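You operate a simulated robot arm through the tools that you are given. There is no shell and no other tool. Be economical: measure what you need, move in short steps, check, and stop when the job is done.

Carry out the task below with a simulated robot arm. There is one attempt and no reset: what you move stays moved.

TASK
Put the blue rag and the green clip in the small basin.

It is judged by the outcome, as a careful person would: the job done as asked, and still so three seconds after it is handed in. It fails if anything else is knocked over, pushed out of place, dropped, spilled or broken.

THE ROBOT
A 7-joint arm with a two-finger parallel gripper, fixed in place. Base frame: the origin is at the foot of the arm, x ahead of it, y to its left, z up; the work surface is at about z = 0. Lengths are in m, angles in degrees, forces in N, time in s.
With the tool pointing down near the work surface it reaches from about 0.22 to 0.58 m from the base axis. Its first joint turns from -66.0 to 66.0 degrees. Payload 2.5 kg.
Tool frame: the origin (TCP) lies between the finger pads and is the grasp point; the fingertips stand 0.023 m ahead of it; z points along the fingers, y is the line along which they close. The gripper opens to 0.094 m. The fingers are 0.038 m wide and 0.01 m thick; the gripper's body (0.054 by 0.096 m) begins 0.039 m behind the TCP.
Orientation is that of the tool frame in the base frame, as a unit quaternion [x, y, z, w]. With the fingers straight down and closing along the base's y, the tool's x points along the base's -x, its y along +y and its z along -z.

THE INTERFACE
- The arm moves only by the tool nudge_tool. Its argument "deltas" is one flat list of numbers, 7 for each row, row after row: the shift along the base's x, y, z in units of 100 mm (1.0 is 100 mm), then the turn, a rotation vector about the base's x, y, z in units of 90 degrees (1.0 is 90 degrees), then the closure in counts, from 0 (fully open) to 255 (shut). In form: [tx, ty, tz, rx, ry, rz, gripper, tx, ty, tz, rx, ry, rz, gripper, ...]. A call has 1 to 8 rows; each row is the pose to reach, as a shift and turn from the pose commanded when the call began. A call with a number of a shift or a turn outside -1 to 1 is refused whole. A row lasts 0.2 s, in which the tool goes at most 0.05 m and 8.6 degrees; a call with a longer step from one row to the next is refused whole, and so is a gripper value outside its range. A pose out of reach is approached as far as the arm can. The call stops where the force on the tool passes 40 N (or 10 N more than at its start, if that is more) or the arm is blocked; 0.2 s more then pass. The fingers move at their own pace (about 0.108 m/s each) and stop on an object; they squeeze with about 40 N. The grip force told is the motor's: it shows also when the fingers shut on nothing. Time passes only in rows, and 0.2 s behind the last, so rows that repeat a pose let the fingers close. It gives the time, the measured TCP pose, the force on the tool (base axes), the opening and the grip force at its end, in the units of the frame above (readings bear some noise), and new pictures: "show" is both (left out), scene, wrist or none.
- Cameras (640 x 400 px; columns grow to the right, rows downward): "scene" is fixed at [0.1132, -0.3991, 0.5483]; the picture's right is [0.88, -0.47, 0.00], its down [-0.25, -0.48, -0.84] and it looks along [0.39, 0.75, -0.54] (base axes); focal length 284 px, centre (320, 200). "wrist" rides on the gripper at [-0.039, 0, -0.044] in the tool frame; the picture's right is [0.00, -1.00, 0.00], its down [0.97, 0.00, -0.24] and it looks along [0.24, 0.00, 0.97] (tool axes); focal length 218 px, centre (320, 200).
- pixel_to_xyz(camera, pixels): for up to 12 pixels [column, row] of the newest picture of that camera ("zoom" is the newest enlarged one), the place [x, y, z] in the base frame of the surface seen there, good to about 0.002 m. No time passes.
- enlarge(camera, box): a new picture of the part [left, top, right, bottom] of that camera's present view, enlarged. No time passes.
- sign_off(): hands the job in; it is judged then, once.

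Work in short steps. Measure before you move; look again where a grasp or a placing could have gone wrong, and mend it. You have 60 turns and 120 pictures in all, the two below and enlarged ones among them. Open the gripper and draw the arm clear of the work before you hand the job in, unless the task says otherwise; then end with one line.

The tools are called after "Call:" by a JSON object that holds its "method" and its "body". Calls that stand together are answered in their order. nudge_tool: Moves the arm, as the interface text tells. Its arguments: {"type":"object","properties":{"deltas":{"type":"array"},"show":{"type":"string","enum":["both","scene","wrist","none"]}},"required":["deltas"]} The other tools are called the same way: pixel_to_xyz (camera, pixels) gives the place of the surface under pixels of a picture; enlarge (camera, box) takes an enlarged picture of a part of a camera's view; sign_off () hands the job in.

At the start:

```text
clock: 0.0
tool_pos: [0.3551, -0.0412, 0.4041]
tool_rot: [0.0, 1.0, 0.0, 0.0]
ft_force: [-0.6, 0.5, 0.7]
finger_gap: 0.094
grip_force: 0.0
```

scene: 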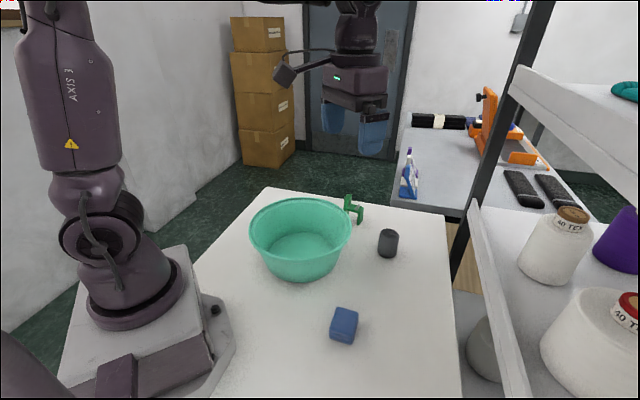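
wrist: 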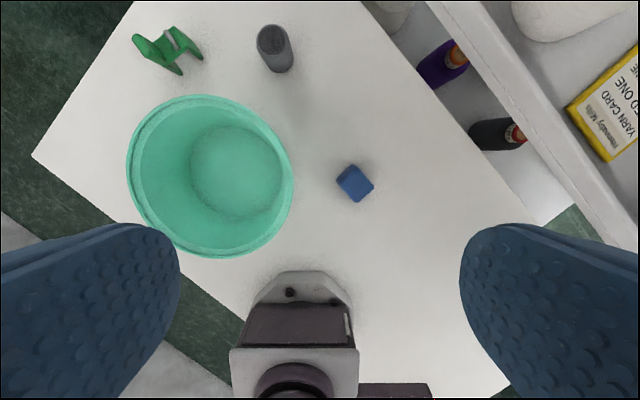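

The blue rag is at scene (344,325), the clip at (352,208), and the basin at (300,238). I'll enlarge these areas and measure them.

Call:
{"method": "enlarge", "body": {"camera": "wrist", "box": [110, 10, 310, 135]}}

Call:
{"method": "pixel_to_xyz", "body": {"camera": "wrist", "pixels": [[355, 183], [337, 181], [352, 165], [374, 185], [356, 202], [128, 165], [292, 175], [215, 96], [200, 258], [235, 175], [275, 40], [168, 45]]}}

Call:
{"method": "enlarge", "body": {"camera": "scene", "box": [240, 180, 420, 350]}}

```text
3.20 times, centred on (210, 72) of wrist
```

zoom: 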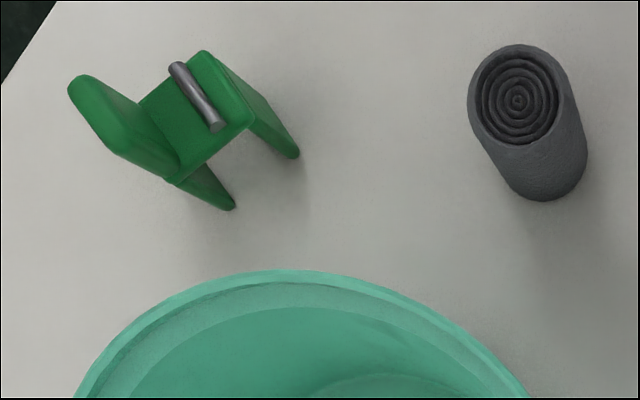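

```text
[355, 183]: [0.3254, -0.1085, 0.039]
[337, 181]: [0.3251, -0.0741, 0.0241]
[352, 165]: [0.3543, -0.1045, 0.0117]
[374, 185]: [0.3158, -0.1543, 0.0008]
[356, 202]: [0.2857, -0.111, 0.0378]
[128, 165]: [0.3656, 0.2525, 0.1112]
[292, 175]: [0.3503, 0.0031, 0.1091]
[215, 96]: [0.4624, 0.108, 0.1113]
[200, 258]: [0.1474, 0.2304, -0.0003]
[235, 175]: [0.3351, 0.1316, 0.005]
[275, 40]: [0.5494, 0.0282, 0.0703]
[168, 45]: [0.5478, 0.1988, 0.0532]
```

```text
2.35 times, centred on (330, 265) of scene
```

zoom: 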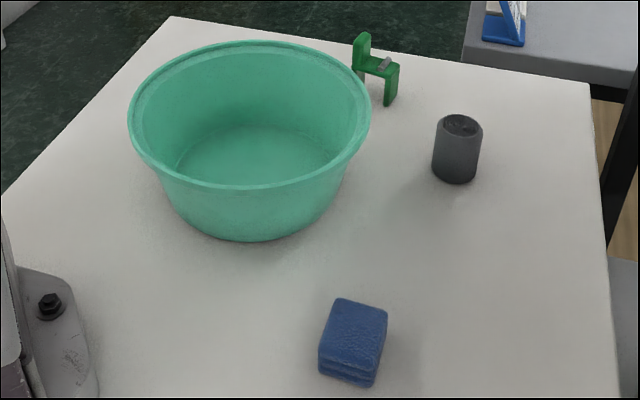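

Next I need detailed points on the clip, which is close to the reach limit, and the corners of the rag.

Call:
{"method": "enlarge", "body": {"camera": "wrist", "box": [120, 15, 216, 75]}}

Call:
{"method": "pixel_to_xyz", "body": {"camera": "wrist", "pixels": [[172.5, 39.4], [135, 36], [147, 54], [174.5, 28], [186, 46.5], [200, 57], [181, 73], [160, 45], [165, 62], [192, 48]]}}

Call:
{"method": "enlarge", "body": {"camera": "wrist", "box": [315, 155, 395, 205]}}

Call:
{"method": "pixel_to_xyz", "body": {"camera": "zoom", "pixels": [[180, 170], [290, 90], [320, 200], [340, 370], [450, 260], [190, 210], [300, 80], [460, 240], [340, 340], [230, 150]]}}

```text
6.67 times, centred on (168, 45) of wrist
```

zoom: 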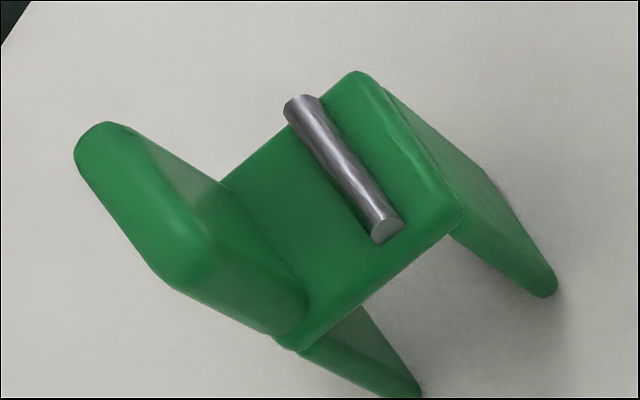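

```text
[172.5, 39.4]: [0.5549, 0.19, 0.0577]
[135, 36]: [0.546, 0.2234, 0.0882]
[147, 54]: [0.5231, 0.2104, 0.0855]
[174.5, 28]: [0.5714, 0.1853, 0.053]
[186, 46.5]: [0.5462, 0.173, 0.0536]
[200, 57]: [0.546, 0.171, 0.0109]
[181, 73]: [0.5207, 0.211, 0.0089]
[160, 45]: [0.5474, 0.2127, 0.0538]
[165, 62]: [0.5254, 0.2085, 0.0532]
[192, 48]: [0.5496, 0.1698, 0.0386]
```

```text
8.00 times, centred on (355, 180) of wrist
```

zoom: 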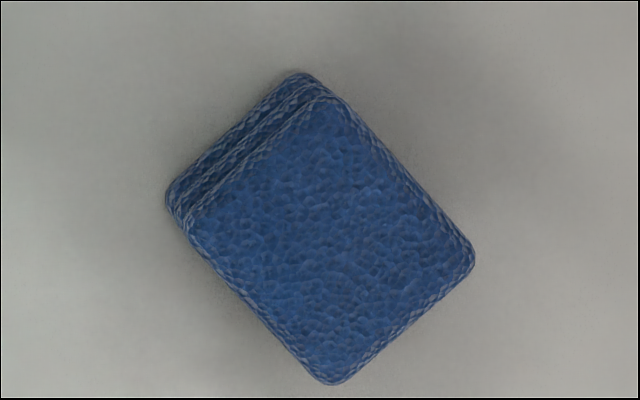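

```text
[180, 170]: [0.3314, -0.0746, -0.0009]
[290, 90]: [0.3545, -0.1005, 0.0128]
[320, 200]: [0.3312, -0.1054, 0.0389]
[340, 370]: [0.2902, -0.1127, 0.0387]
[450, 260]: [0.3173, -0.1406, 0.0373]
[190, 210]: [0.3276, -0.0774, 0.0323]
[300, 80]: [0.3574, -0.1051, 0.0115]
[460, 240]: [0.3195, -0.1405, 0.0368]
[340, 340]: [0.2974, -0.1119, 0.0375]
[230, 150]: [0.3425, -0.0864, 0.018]
```

The rag's centre is about (0.321, -0.110), its top is at z 0.038, and its short side (45 mm) lies along (-0.64, 0.77), so I'll turn the tool +40° about z. Each call is limited to 100 mm, so I'll descend in stages.

Call:
{"method": "nudge_tool", "body": {"deltas": [-0.05, -0.1, -0.17, 0, 0, 0.074, 0, -0.11, -0.23, -0.34, 0, 0, 0.148, 0, -0.17, -0.35, -0.5, 0, 0, 0.222, 0, -0.23, -0.46, -0.67, 0, 0, 0.296, 0, -0.29, -0.58, -0.84, 0, 0, 0.37, 0, -0.341, -0.688, -1, 0, 0, 0.444, 0], "show": "none"}}

Call:
{"method": "nudge_tool", "body": {"deltas": [0, 0, -0.3, 0, 0, 0, 0, 0, 0, -0.6, 0, 0, 0, 0, 0, 0, -0.9, 0, 0, 0, 0, 0, 0, -1, 0, 0, 0, 0], "show": "none"}}

Call:
{"method": "nudge_tool", "body": {"deltas": [0, 0, -0.3, 0, 0, 0, 0, 0, 0, -0.6, 0, 0, 0, 0, 0, 0, -0.8, 0, 0, 0, 0, 0, 0, -0.8, 0, 0, 0, 0]}}

```text
clock: 1.4
tool_pos: [0.3214, -0.1109, 0.3039]
tool_rot: [-0.342, 0.94, -0.001, 0.0]
ft_force: [0.2, 0.6, -0.6]
finger_gap: 0.094
grip_force: 0.0
```

```text
clock: 2.4
tool_pos: [0.3213, -0.1109, 0.2023]
tool_rot: [-0.342, 0.94, 0.001, 0.001]
ft_force: [-0.8, -0.1, -0.3]
finger_gap: 0.094
grip_force: 0.2
```

```text
clock: 3.4
tool_pos: [0.321, -0.1101, 0.1224]
tool_rot: [-0.342, 0.94, 0.0, 0.0]
ft_force: [-0.1, 0.3, -1.0]
finger_gap: 0.094
grip_force: 0.1
```

scene: 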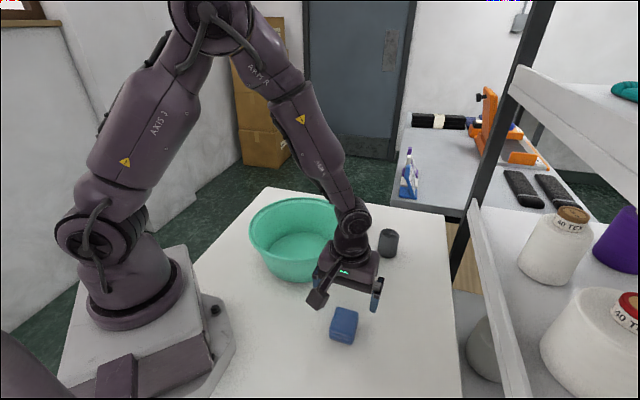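
wrist: 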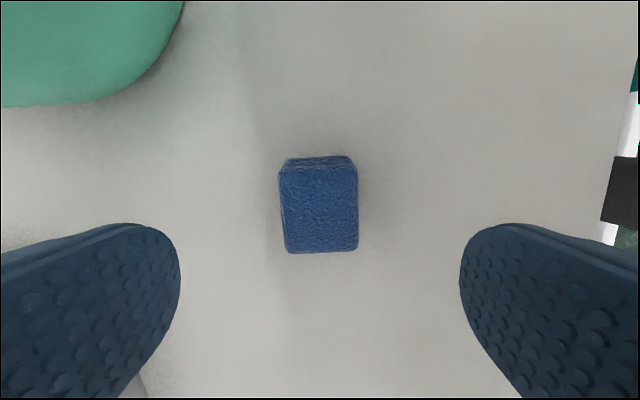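

The rag is aligned and centred between the fingers at wrist (320,205). I'll descend to TCP z 0.028, close, and then lift.

Call:
{"method": "nudge_tool", "body": {"deltas": [0, 0, -0.3, 0, 0, 0, 0, 0, 0, -0.6, 0, 0, 0, 0, 0, 0, -0.8, 0, 0, 0, 0, 0, 0, -0.94, 0, 0, 0, 0, 0, 0, -0.94, 0, 0, 0, 255, 0, 0, -0.94, 0, 0, 0, 255, 0, 0, -0.94, 0, 0, 0, 255], "show": "wrist"}}

```text
clock: 5.0
tool_pos: [0.3209, -0.1088, 0.0291]
tool_rot: [-0.342, 0.94, 0.0, 0.0]
ft_force: [-0.2, 0.8, 0.7]
finger_gap: 0.0491
grip_force: 40.2
```

wrist: 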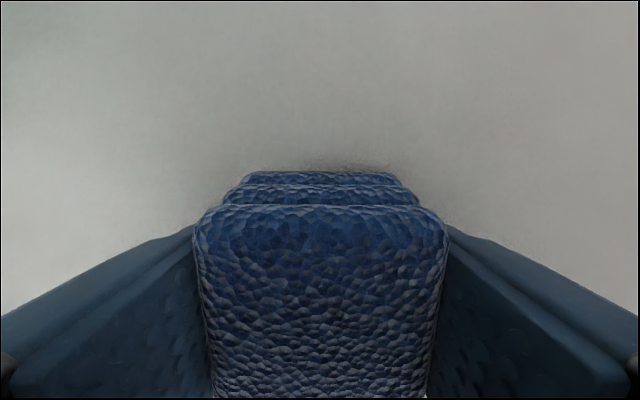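

The rag is gripped at a 49 mm opening with 40 N. Now I'll lift it and carry it over the basin.

Call:
{"method": "nudge_tool", "body": {"deltas": [0, 0, 0.25, 0, 0, 0, 255, 0, 0, 0.5, 0, 0, 0, 255, 0, 0, 0.75, 0, 0, 0, 255, 0, 0, 1, 0, 0, 0, 255], "show": "none"}}

Call:
{"method": "nudge_tool", "body": {"deltas": [0, 0, 0.4, 0, 0, 0, 255, 0, 0, 0.8, 0, 0, 0, 255, 0, 0.3, 0.8, 0, 0, 0, 255, 0, 0.6, 0.8, 0, 0, 0, 255, 0.05, 0.9, 0.8, 0, 0, 0, 255, 0.1, 1, 0.8, 0, 0, 0, 255], "show": "none"}}

Call:
{"method": "nudge_tool", "body": {"deltas": [0, 0.3, 0, 0, 0, 0, 255, 0, 0.6, 0, 0, 0, 0, 255, 0, 0.9, 0, 0, 0, 0, 255, 0, 1, 0, 0, 0, 0, 255, 0, 1, 0, 0, 0, 0, 255]}}

```text
clock: 6.0
tool_pos: [0.3203, -0.109, 0.1286]
tool_rot: [-0.342, 0.94, 0.001, 0.001]
ft_force: [0.2, -0.2, 0.5]
finger_gap: 0.0491
grip_force: 39.9
```

```text
clock: 7.4
tool_pos: [0.3312, -0.0088, 0.2103]
tool_rot: [-0.341, 0.94, -0.001, -0.001]
ft_force: [0.2, 0.3, -1.0]
finger_gap: 0.0487
grip_force: 40.0
```

```text
clock: 8.6
tool_pos: [0.3303, 0.0903, 0.2076]
tool_rot: [-0.343, 0.939, 0.0, 0.0]
ft_force: [0.2, 0.5, -0.6]
finger_gap: 0.049
grip_force: 40.0
```

scene: 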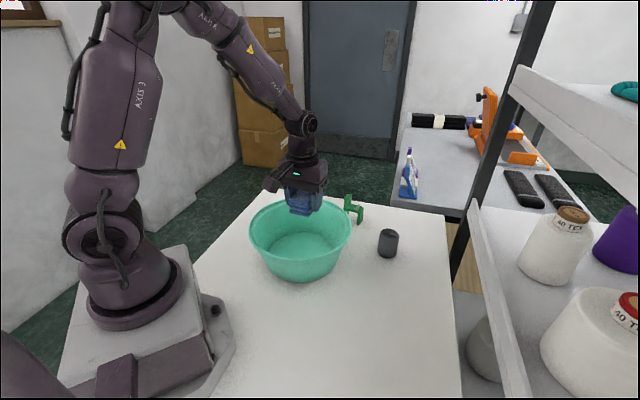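
wrist: 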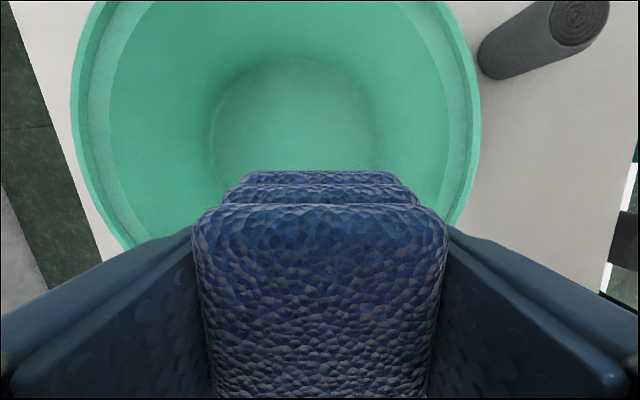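

Before lowering, I'll measure the basin's rim and floor.

Call:
{"method": "pixel_to_xyz", "body": {"camera": "wrist", "pixels": [[78, 80], [474, 100], [90, 190], [460, 30], [295, 60], [215, 120], [370, 120], [455, 210]]}}

Call:
{"method": "pixel_to_xyz", "body": {"camera": "scene", "pixels": [[252, 230], [349, 230], [300, 262], [300, 240]]}}

```text
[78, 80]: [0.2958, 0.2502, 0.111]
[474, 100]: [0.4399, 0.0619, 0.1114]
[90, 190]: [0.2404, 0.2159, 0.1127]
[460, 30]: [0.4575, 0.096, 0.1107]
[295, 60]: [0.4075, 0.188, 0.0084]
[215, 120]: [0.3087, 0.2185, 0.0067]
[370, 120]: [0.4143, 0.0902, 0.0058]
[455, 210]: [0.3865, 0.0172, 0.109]
```

```text
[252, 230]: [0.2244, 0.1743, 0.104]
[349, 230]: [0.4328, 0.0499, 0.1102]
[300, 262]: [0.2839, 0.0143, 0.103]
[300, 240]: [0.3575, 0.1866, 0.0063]
```

The basin's centre is about (0.338, 0.129), with the rim radius 0.126 and the floor at z 0.006. I'll lower the rag to about (0.325, 0.115) and release it just above the floor.

Call:
{"method": "nudge_tool", "body": {"deltas": [-0.05, 0.25, 0, 0, 0, 0, 255, -0.05, 0.25, -0.3, 0, 0, 0, 255, -0.05, 0.25, -0.6, 0, 0, 0, 255, -0.05, 0.25, -0.85, 0, 0, 0, 255], "show": "none"}}

Call:
{"method": "nudge_tool", "body": {"deltas": [0, 0, -0.3, 0, 0, 0, 255, 0, 0, -0.6, 0, 0, 0, 255, 0, 0, -0.85, 0, 0, 0, 255, 0, 0, -0.85, 0, 0, 0, 255, 0, 0, -0.85, 0, 0, 0, 60, 0, 0, -0.85, 0, 0, 0, 60]}}

```text
clock: 9.6
tool_pos: [0.3257, 0.1146, 0.1238]
tool_rot: [-0.341, 0.94, 0.0, -0.001]
ft_force: [0.3, 0.0, 0.1]
finger_gap: 0.0487
grip_force: 40.2
```

```text
clock: 11.0
tool_pos: [0.324, 0.1153, 0.0388]
tool_rot: [-0.341, 0.94, 0.0, 0.0]
ft_force: [1.8, 2.3, 3.2]
finger_gap: 0.0718
grip_force: 0.0
```

scene: 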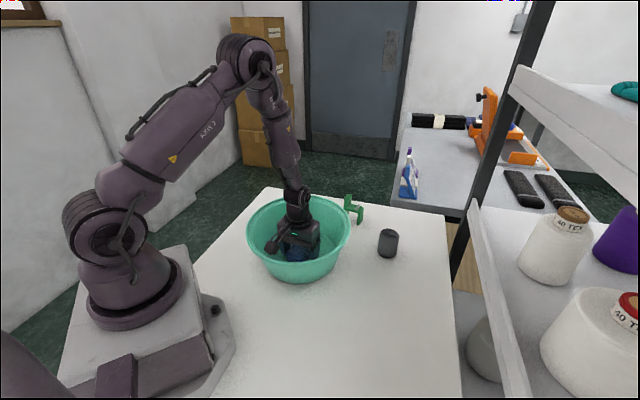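
wrist: 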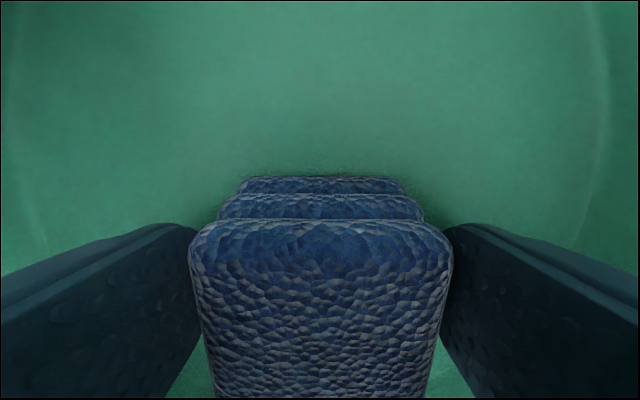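

The rag is released. There's a slight 4 N side contact, so I'll rise straight up.

Call:
{"method": "nudge_tool", "body": {"deltas": [0.0, 0.0, 0.15, 0, 0, 0, 60, 0.0, 0.0, 0.4, 0, 0, 0, 60, 0, 0, 0.7, 0, 0, 0, 60, 0, 0, 1, 0, 0, 0, 60], "show": "none"}}

Call:
{"method": "nudge_tool", "body": {"deltas": [0.0, 0.0, 0.3, 0, 0, 0, 0, 0.0, 0.0, 0.6, 0, 0, 0, 0, 0, 0, 0.9, 0, 0, 0, 0, 0, 0, 1, 0, 0, 0, 0]}}

```text
clock: 12.0
tool_pos: [0.3238, 0.1158, 0.1385]
tool_rot: [-0.341, 0.94, 0.0, -0.001]
ft_force: [0.1, -1.0, 0.0]
finger_gap: 0.0719
grip_force: 0.1
```

```text
clock: 13.0
tool_pos: [0.3246, 0.1161, 0.2394]
tool_rot: [-0.341, 0.94, 0.0, 0.0]
ft_force: [-0.5, -0.5, 0.1]
finger_gap: 0.0938
grip_force: 0.0
```

scene: 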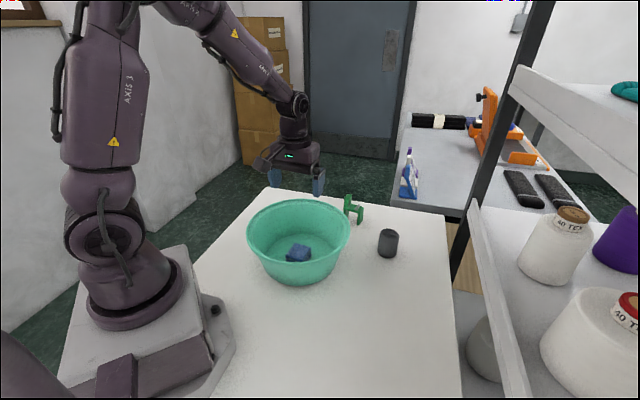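
wrist: 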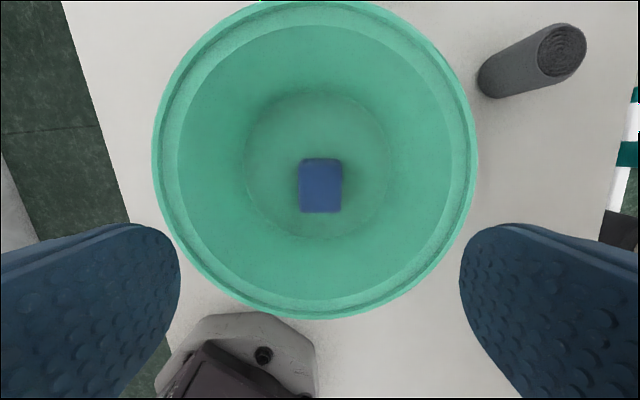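

The rag lies flat on the basin floor. I'll check how far the basin shifted, then move toward the clip, turning to about 25.5° so the fingers close along the clip's long axis.

Call:
{"method": "pixel_to_xyz", "body": {"camera": "wrist", "pixels": [[158, 160], [472, 160], [310, 312], [200, 55], [435, 60], [205, 270], [430, 270], [320, 185]]}}

Call:
{"method": "nudge_tool", "body": {"deltas": [0.25, 0.1, 0, 0, 0, -0.04, 0, 0.5, 0.2, 0, 0, 0, -0.08, 0, 0.75, 0.3, 0, 0, 0, -0.12, 0, 1, 0.4, 0, 0, 0, -0.161, 0], "show": "none"}}

Call:
{"method": "nudge_tool", "body": {"deltas": [0.25, 0.1, -0.1, 0, 0, 0, 0, 0.5, 0.2, -0.2, 0, 0, 0, 0, 0.75, 0.3, -0.3, 0, 0, 0, 0, 1, 0.35, -0.4, 0, 0, 0, 0, 1, 0.35, -0.4, 0, 0, 0, 0]}}

```text
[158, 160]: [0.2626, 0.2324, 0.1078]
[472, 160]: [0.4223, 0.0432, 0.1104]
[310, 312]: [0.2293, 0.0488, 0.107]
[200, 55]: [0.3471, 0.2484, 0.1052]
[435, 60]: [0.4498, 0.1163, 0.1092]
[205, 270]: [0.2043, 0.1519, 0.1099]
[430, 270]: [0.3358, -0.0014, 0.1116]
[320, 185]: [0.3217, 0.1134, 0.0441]
```

```text
clock: 14.0
tool_pos: [0.4252, 0.1561, 0.2423]
tool_rot: [-0.219, 0.976, 0.0, 0.0]
ft_force: [0.2, 0.7, 0.5]
finger_gap: 0.0939
grip_force: 0.1
```

```text
clock: 15.2
tool_pos: [0.5246, 0.1919, 0.2004]
tool_rot: [-0.22, 0.975, 0.0, 0.0]
ft_force: [-0.2, -0.3, -0.4]
finger_gap: 0.0938
grip_force: 0.1
```

scene: 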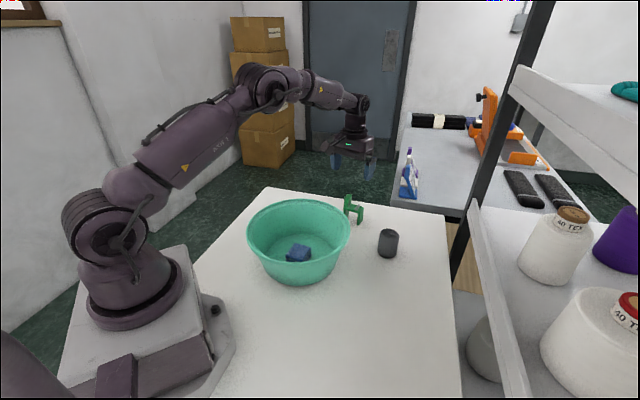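
wrist: 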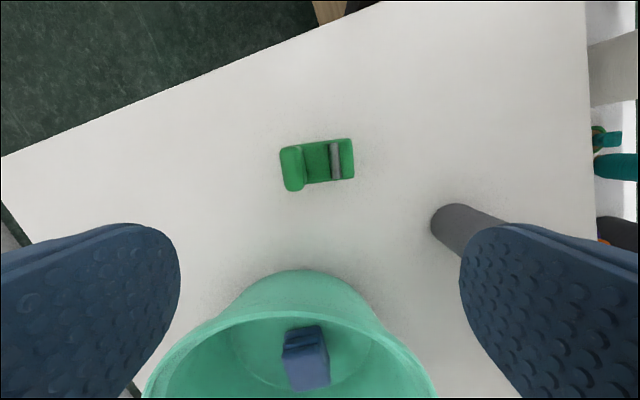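

The clip is still rotated by about 7° in the wrist view. I'll measure its corners.

Call:
{"method": "enlarge", "body": {"camera": "wrist", "box": [270, 130, 366, 190]}}

Call:
{"method": "pixel_to_xyz", "body": {"camera": "wrist", "pixels": [[283, 152], [288, 187], [299, 149], [304, 185], [309, 145], [313, 182], [350, 141], [353, 176], [352, 160], [286, 170], [304, 165]]}}

```text
6.67 times, centred on (318, 160) of wrist
```

zoom: 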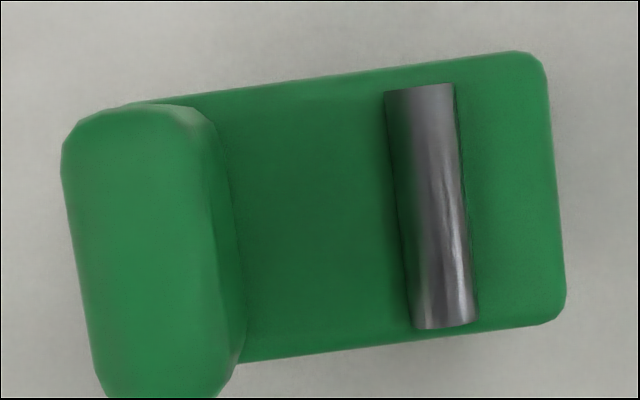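

```text
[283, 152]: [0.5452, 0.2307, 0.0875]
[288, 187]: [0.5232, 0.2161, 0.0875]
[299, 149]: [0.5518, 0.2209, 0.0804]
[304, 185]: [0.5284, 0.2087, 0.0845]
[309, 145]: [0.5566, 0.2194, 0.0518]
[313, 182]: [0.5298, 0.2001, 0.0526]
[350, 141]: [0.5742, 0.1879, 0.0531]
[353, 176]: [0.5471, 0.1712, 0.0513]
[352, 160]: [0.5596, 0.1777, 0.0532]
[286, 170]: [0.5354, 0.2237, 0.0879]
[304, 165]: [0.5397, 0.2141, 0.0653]
```

The clip's long axis is at about 31°, and its centre is about (0.5475, 0.2015). I'll centre the fingers slightly inward of it and descend to just above it.

Call:
{"method": "nudge_tool", "body": {"deltas": [0.15, 0.06, 0, 0, 0, 0.061, 0, 0.15, 0.06, -0.3, 0, 0, 0.061, 0, 0.15, 0.06, -0.6, 0, 0, 0.061, 0, 0.15, 0.06, -0.8, 0, 0, 0.061, 0, 0.15, 0.06, -0.8, 0, 0, 0.061, 0]}}

```text
clock: 16.4
tool_pos: [0.5397, 0.1964, 0.1199]
tool_rot: [-0.267, 0.964, 0.0, 0.0]
ft_force: [-0.4, -0.5, -0.7]
finger_gap: 0.0939
grip_force: 0.1
```

scene: 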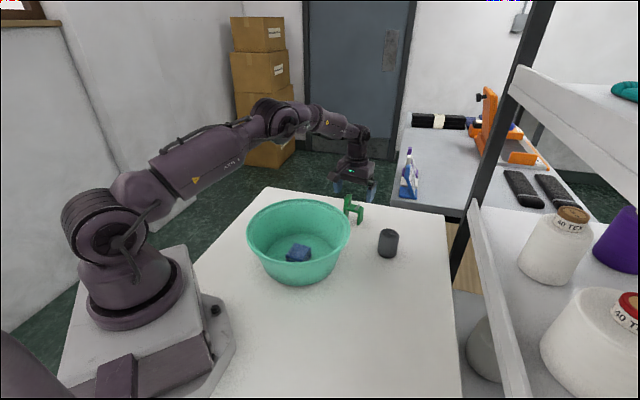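
wrist: 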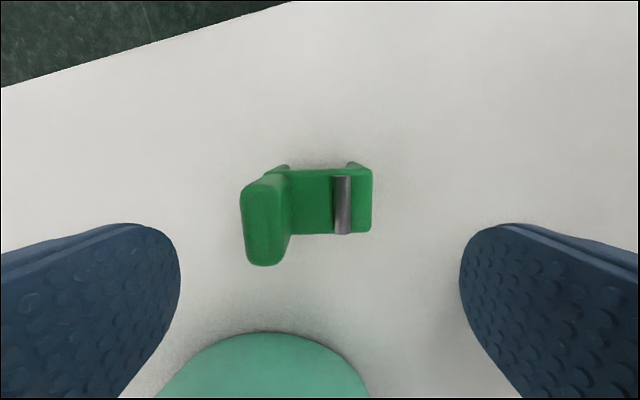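

The clip is aligned and lies well between the fingers. I'll descend to z 0.056, which leaves 7 mm between the gripper body and the top of the clip, and close.

Call:
{"method": "nudge_tool", "body": {"deltas": [0, 0, -0.25, 0, 0, 0, 0, 0, 0, -0.5, 0, 0, 0, 0, 0, 0, -0.64, 0, 0, 0, 0, 0, 0, -0.64, 0, 0, 0, 0, 0, 0, -0.64, 0, 0, 0, 255, 0, 0, -0.64, 0, 0, 0, 255, 0, 0, -0.64, 0, 0, 0, 255]}}

```text
clock: 18.0
tool_pos: [0.5423, 0.1964, 0.0555]
tool_rot: [-0.268, 0.964, 0.0, 0.0]
ft_force: [0.1, 0.2, 0.2]
finger_gap: 0.0571
grip_force: 39.7
```

scene: 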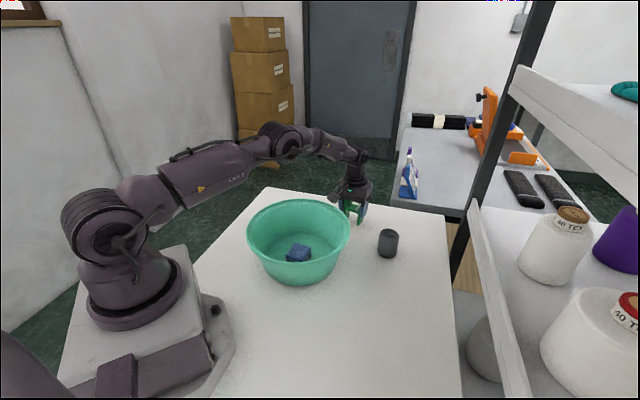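
wrist: 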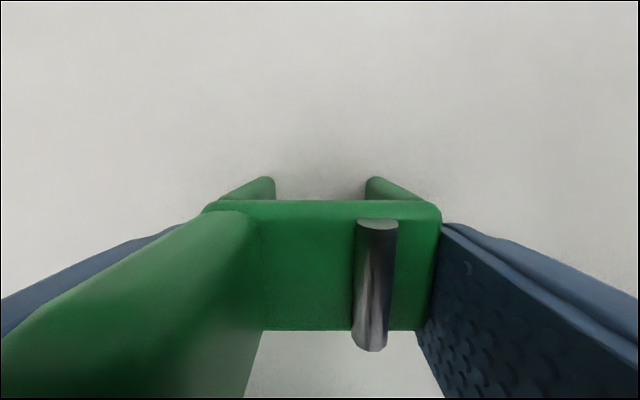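

The clip is gripped at 57 mm with 40 N. I'll lift it and carry it over the free floor next to the rag, with the TCP at about (0.357, 0.145). Rotating to 40° lets the clip lie parallel to the rag.

Call:
{"method": "nudge_tool", "body": {"deltas": [0, 0, 0.2, 0, 0, 0, 255, 0, 0, 0.45, 0, 0, 0, 255, 0, 0, 0.7, 0, 0, 0, 255, 0, 0, 1, 0, 0, 0, 255], "show": "none"}}

Call:
{"method": "nudge_tool", "body": {"deltas": [0, 0, 0.3, 0, 0, 0, 255, 0, 0, 0.6, 0, 0, 0, 255, -0.25, -0.07, 0.6, 0, 0, 0.025, 255, -0.5, -0.14, 0.6, 0, 0, 0.05, 255, -0.75, -0.21, 0.6, 0, 0, 0.075, 255, -1, -0.28, 0.6, 0, 0, 0.1, 255], "show": "none"}}

Call:
{"method": "nudge_tool", "body": {"deltas": [-0.25, -0.07, 0, 0, 0, 0, 255, -0.5, -0.14, 0, 0, 0, 0, 255, -0.75, -0.2, 0, 0, 0, 0, 255, -0.84, -0.23, 0, 0, 0, 0, 255, -0.84, -0.23, 0, 0, 0, 0, 255]}}

```text
clock: 19.0
tool_pos: [0.5425, 0.1958, 0.1567]
tool_rot: [-0.268, 0.963, -0.001, 0.001]
ft_force: [0.0, 0.5, 0.3]
finger_gap: 0.0576
grip_force: 40.0
```

```text
clock: 20.4
tool_pos: [0.4418, 0.1677, 0.2149]
tool_rot: [-0.342, 0.94, 0.0, 0.0]
ft_force: [-0.2, 0.0, -0.2]
finger_gap: 0.0576
grip_force: 39.8
```

```text
clock: 21.6
tool_pos: [0.3575, 0.1444, 0.2149]
tool_rot: [-0.341, 0.94, 0.001, 0.001]
ft_force: [0.3, 0.3, -0.9]
finger_gap: 0.0573
grip_force: 39.9
```

scene: 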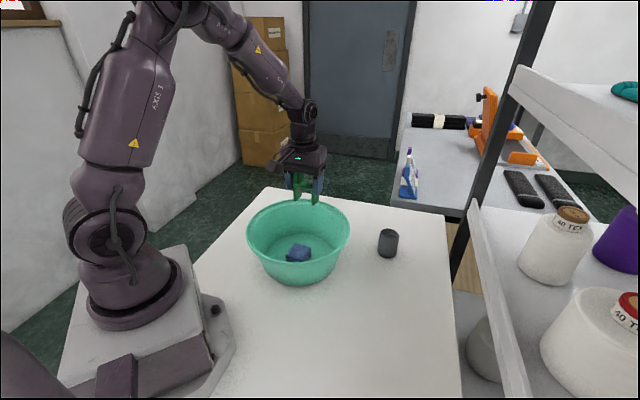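
wrist: 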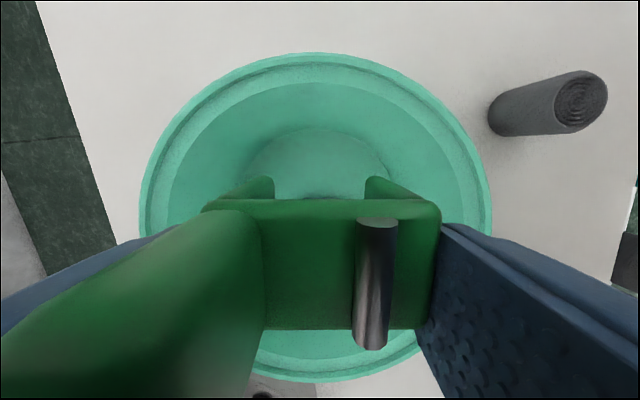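

The clip hangs over the basin. I'll lower it to about z 0.065 and release.

Call:
{"method": "nudge_tool", "body": {"deltas": [0, 0, -0.25, 0, 0, 0, 255, 0, 0, -0.5, 0, 0, 0, 255, 0, 0, -0.8, 0, 0, 0, 255, 0, 0, -0.8, 0, 0, 0, 255], "show": "none"}}

Call:
{"method": "nudge_tool", "body": {"deltas": [0, 0, -0.2, 0, 0, 0, 255, 0, 0, -0.4, 0, 0, 0, 255, 0, 0, -0.55, 0, 0, 0, 255, 0, 0, -0.69, 0, 0, 0, 255, 0, 0, -0.69, 0, 0, 0, 255]}}

```text
clock: 22.6
tool_pos: [0.3571, 0.1452, 0.1336]
tool_rot: [-0.342, 0.94, 0.0, 0.0]
ft_force: [-0.9, -0.6, 0.1]
finger_gap: 0.0575
grip_force: 39.8
```

```text
clock: 23.8
tool_pos: [0.3566, 0.146, 0.0666]
tool_rot: [-0.342, 0.94, 0.001, 0.0]
ft_force: [0.7, 0.2, -0.5]
finger_gap: 0.0575
grip_force: 40.0
```

scene: 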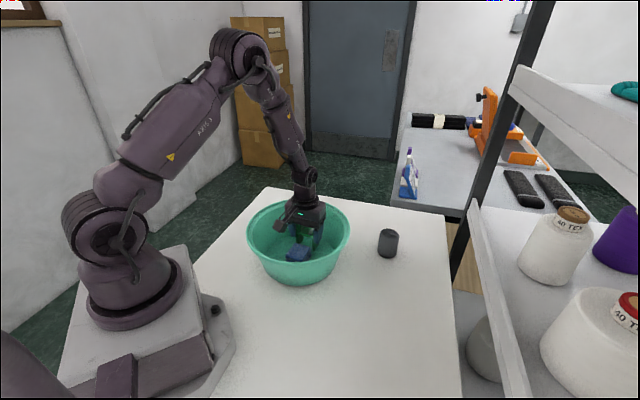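
wrist: 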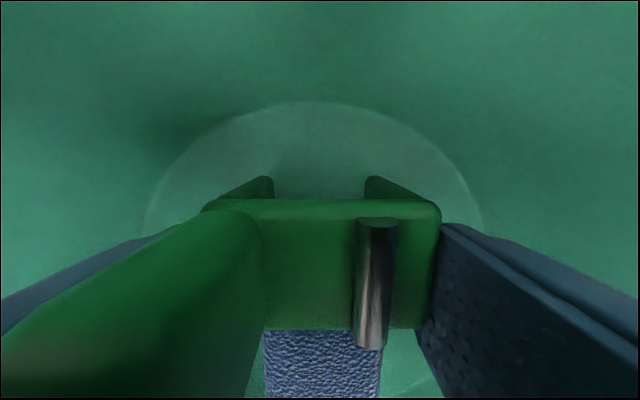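

No contact, and the clip is a few mm above the floor, just beyond the rag. I'll lower it 3 mm more, release, and rise.

Call:
{"method": "nudge_tool", "body": {"deltas": [0, 0, -0.03, 0, 0, 0, 255, 0, 0, -0.03, 0, 0, 0, 255, 0, 0, -0.03, 0, 0, 0, 40, 0, 0, -0.03, 0, 0, 0, 40, 0, 0, 0.1, 0, 0, 0, 40, 0, 0, 0.4, 0, 0, 0, 40, 0, 0, 0.7, 0, 0, 0, 40, 0, 0, 1, 0, 0, 0, 40], "show": "none"}}

Call:
{"method": "nudge_tool", "body": {"deltas": [0, 0, 0.3, 0, 0, 0, 0, 0, 0, 0.6, 0, 0, 0, 0, 0, 0, 0.9, 0, 0, 0, 0, 0, 0, 1, 0, 0, 0, 0]}}

```text
clock: 25.6
tool_pos: [0.3568, 0.1449, 0.1665]
tool_rot: [-0.341, 0.94, 0.0, 0.0]
ft_force: [0.3, 0.0, -0.3]
finger_gap: 0.0791
grip_force: 0.1
```

```text
clock: 26.6
tool_pos: [0.3566, 0.1458, 0.2657]
tool_rot: [-0.342, 0.94, 0.0, 0.001]
ft_force: [0.2, 0.5, -0.8]
finger_gap: 0.094
grip_force: 0.1
```

scene: 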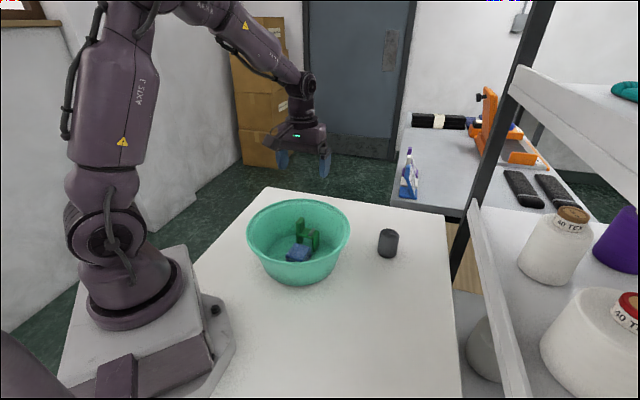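
wrist: 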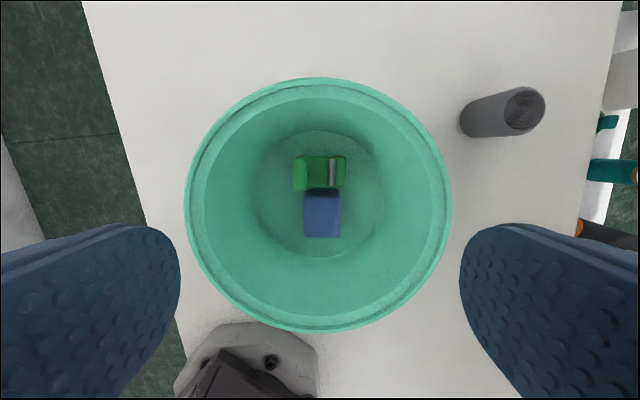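

Both items rest in the basin at wrist (320,172) and (322,213). I'll lift the arm a little further and then hand in.

Call:
{"method": "nudge_tool", "body": {"deltas": [0, 0, 0.3, 0, 0, 0, 0, 0, 0, 0.6, 0, 0, 0, 0, 0, 0, 0.9, 0, 0, 0, 0, 0, 0, 1, 0, 0, 0, 0], "show": "none"}}

Call:
{"method": "sign_off", "body": {}}

```text
clock: 27.6
tool_pos: [0.3557, 0.1439, 0.3665]
tool_rot: [-0.341, 0.94, 0.0, 0.0]
ft_force: [-0.1, -0.4, -0.7]
finger_gap: 0.0941
grip_force: 0.2
```

```text
The job is handed in.
```

The blue rag and the green clip are both in the basin and the arm is clear; the gripper brushed the basin while placing the rag and shifted it by roughly 8 mm, and I left it there.
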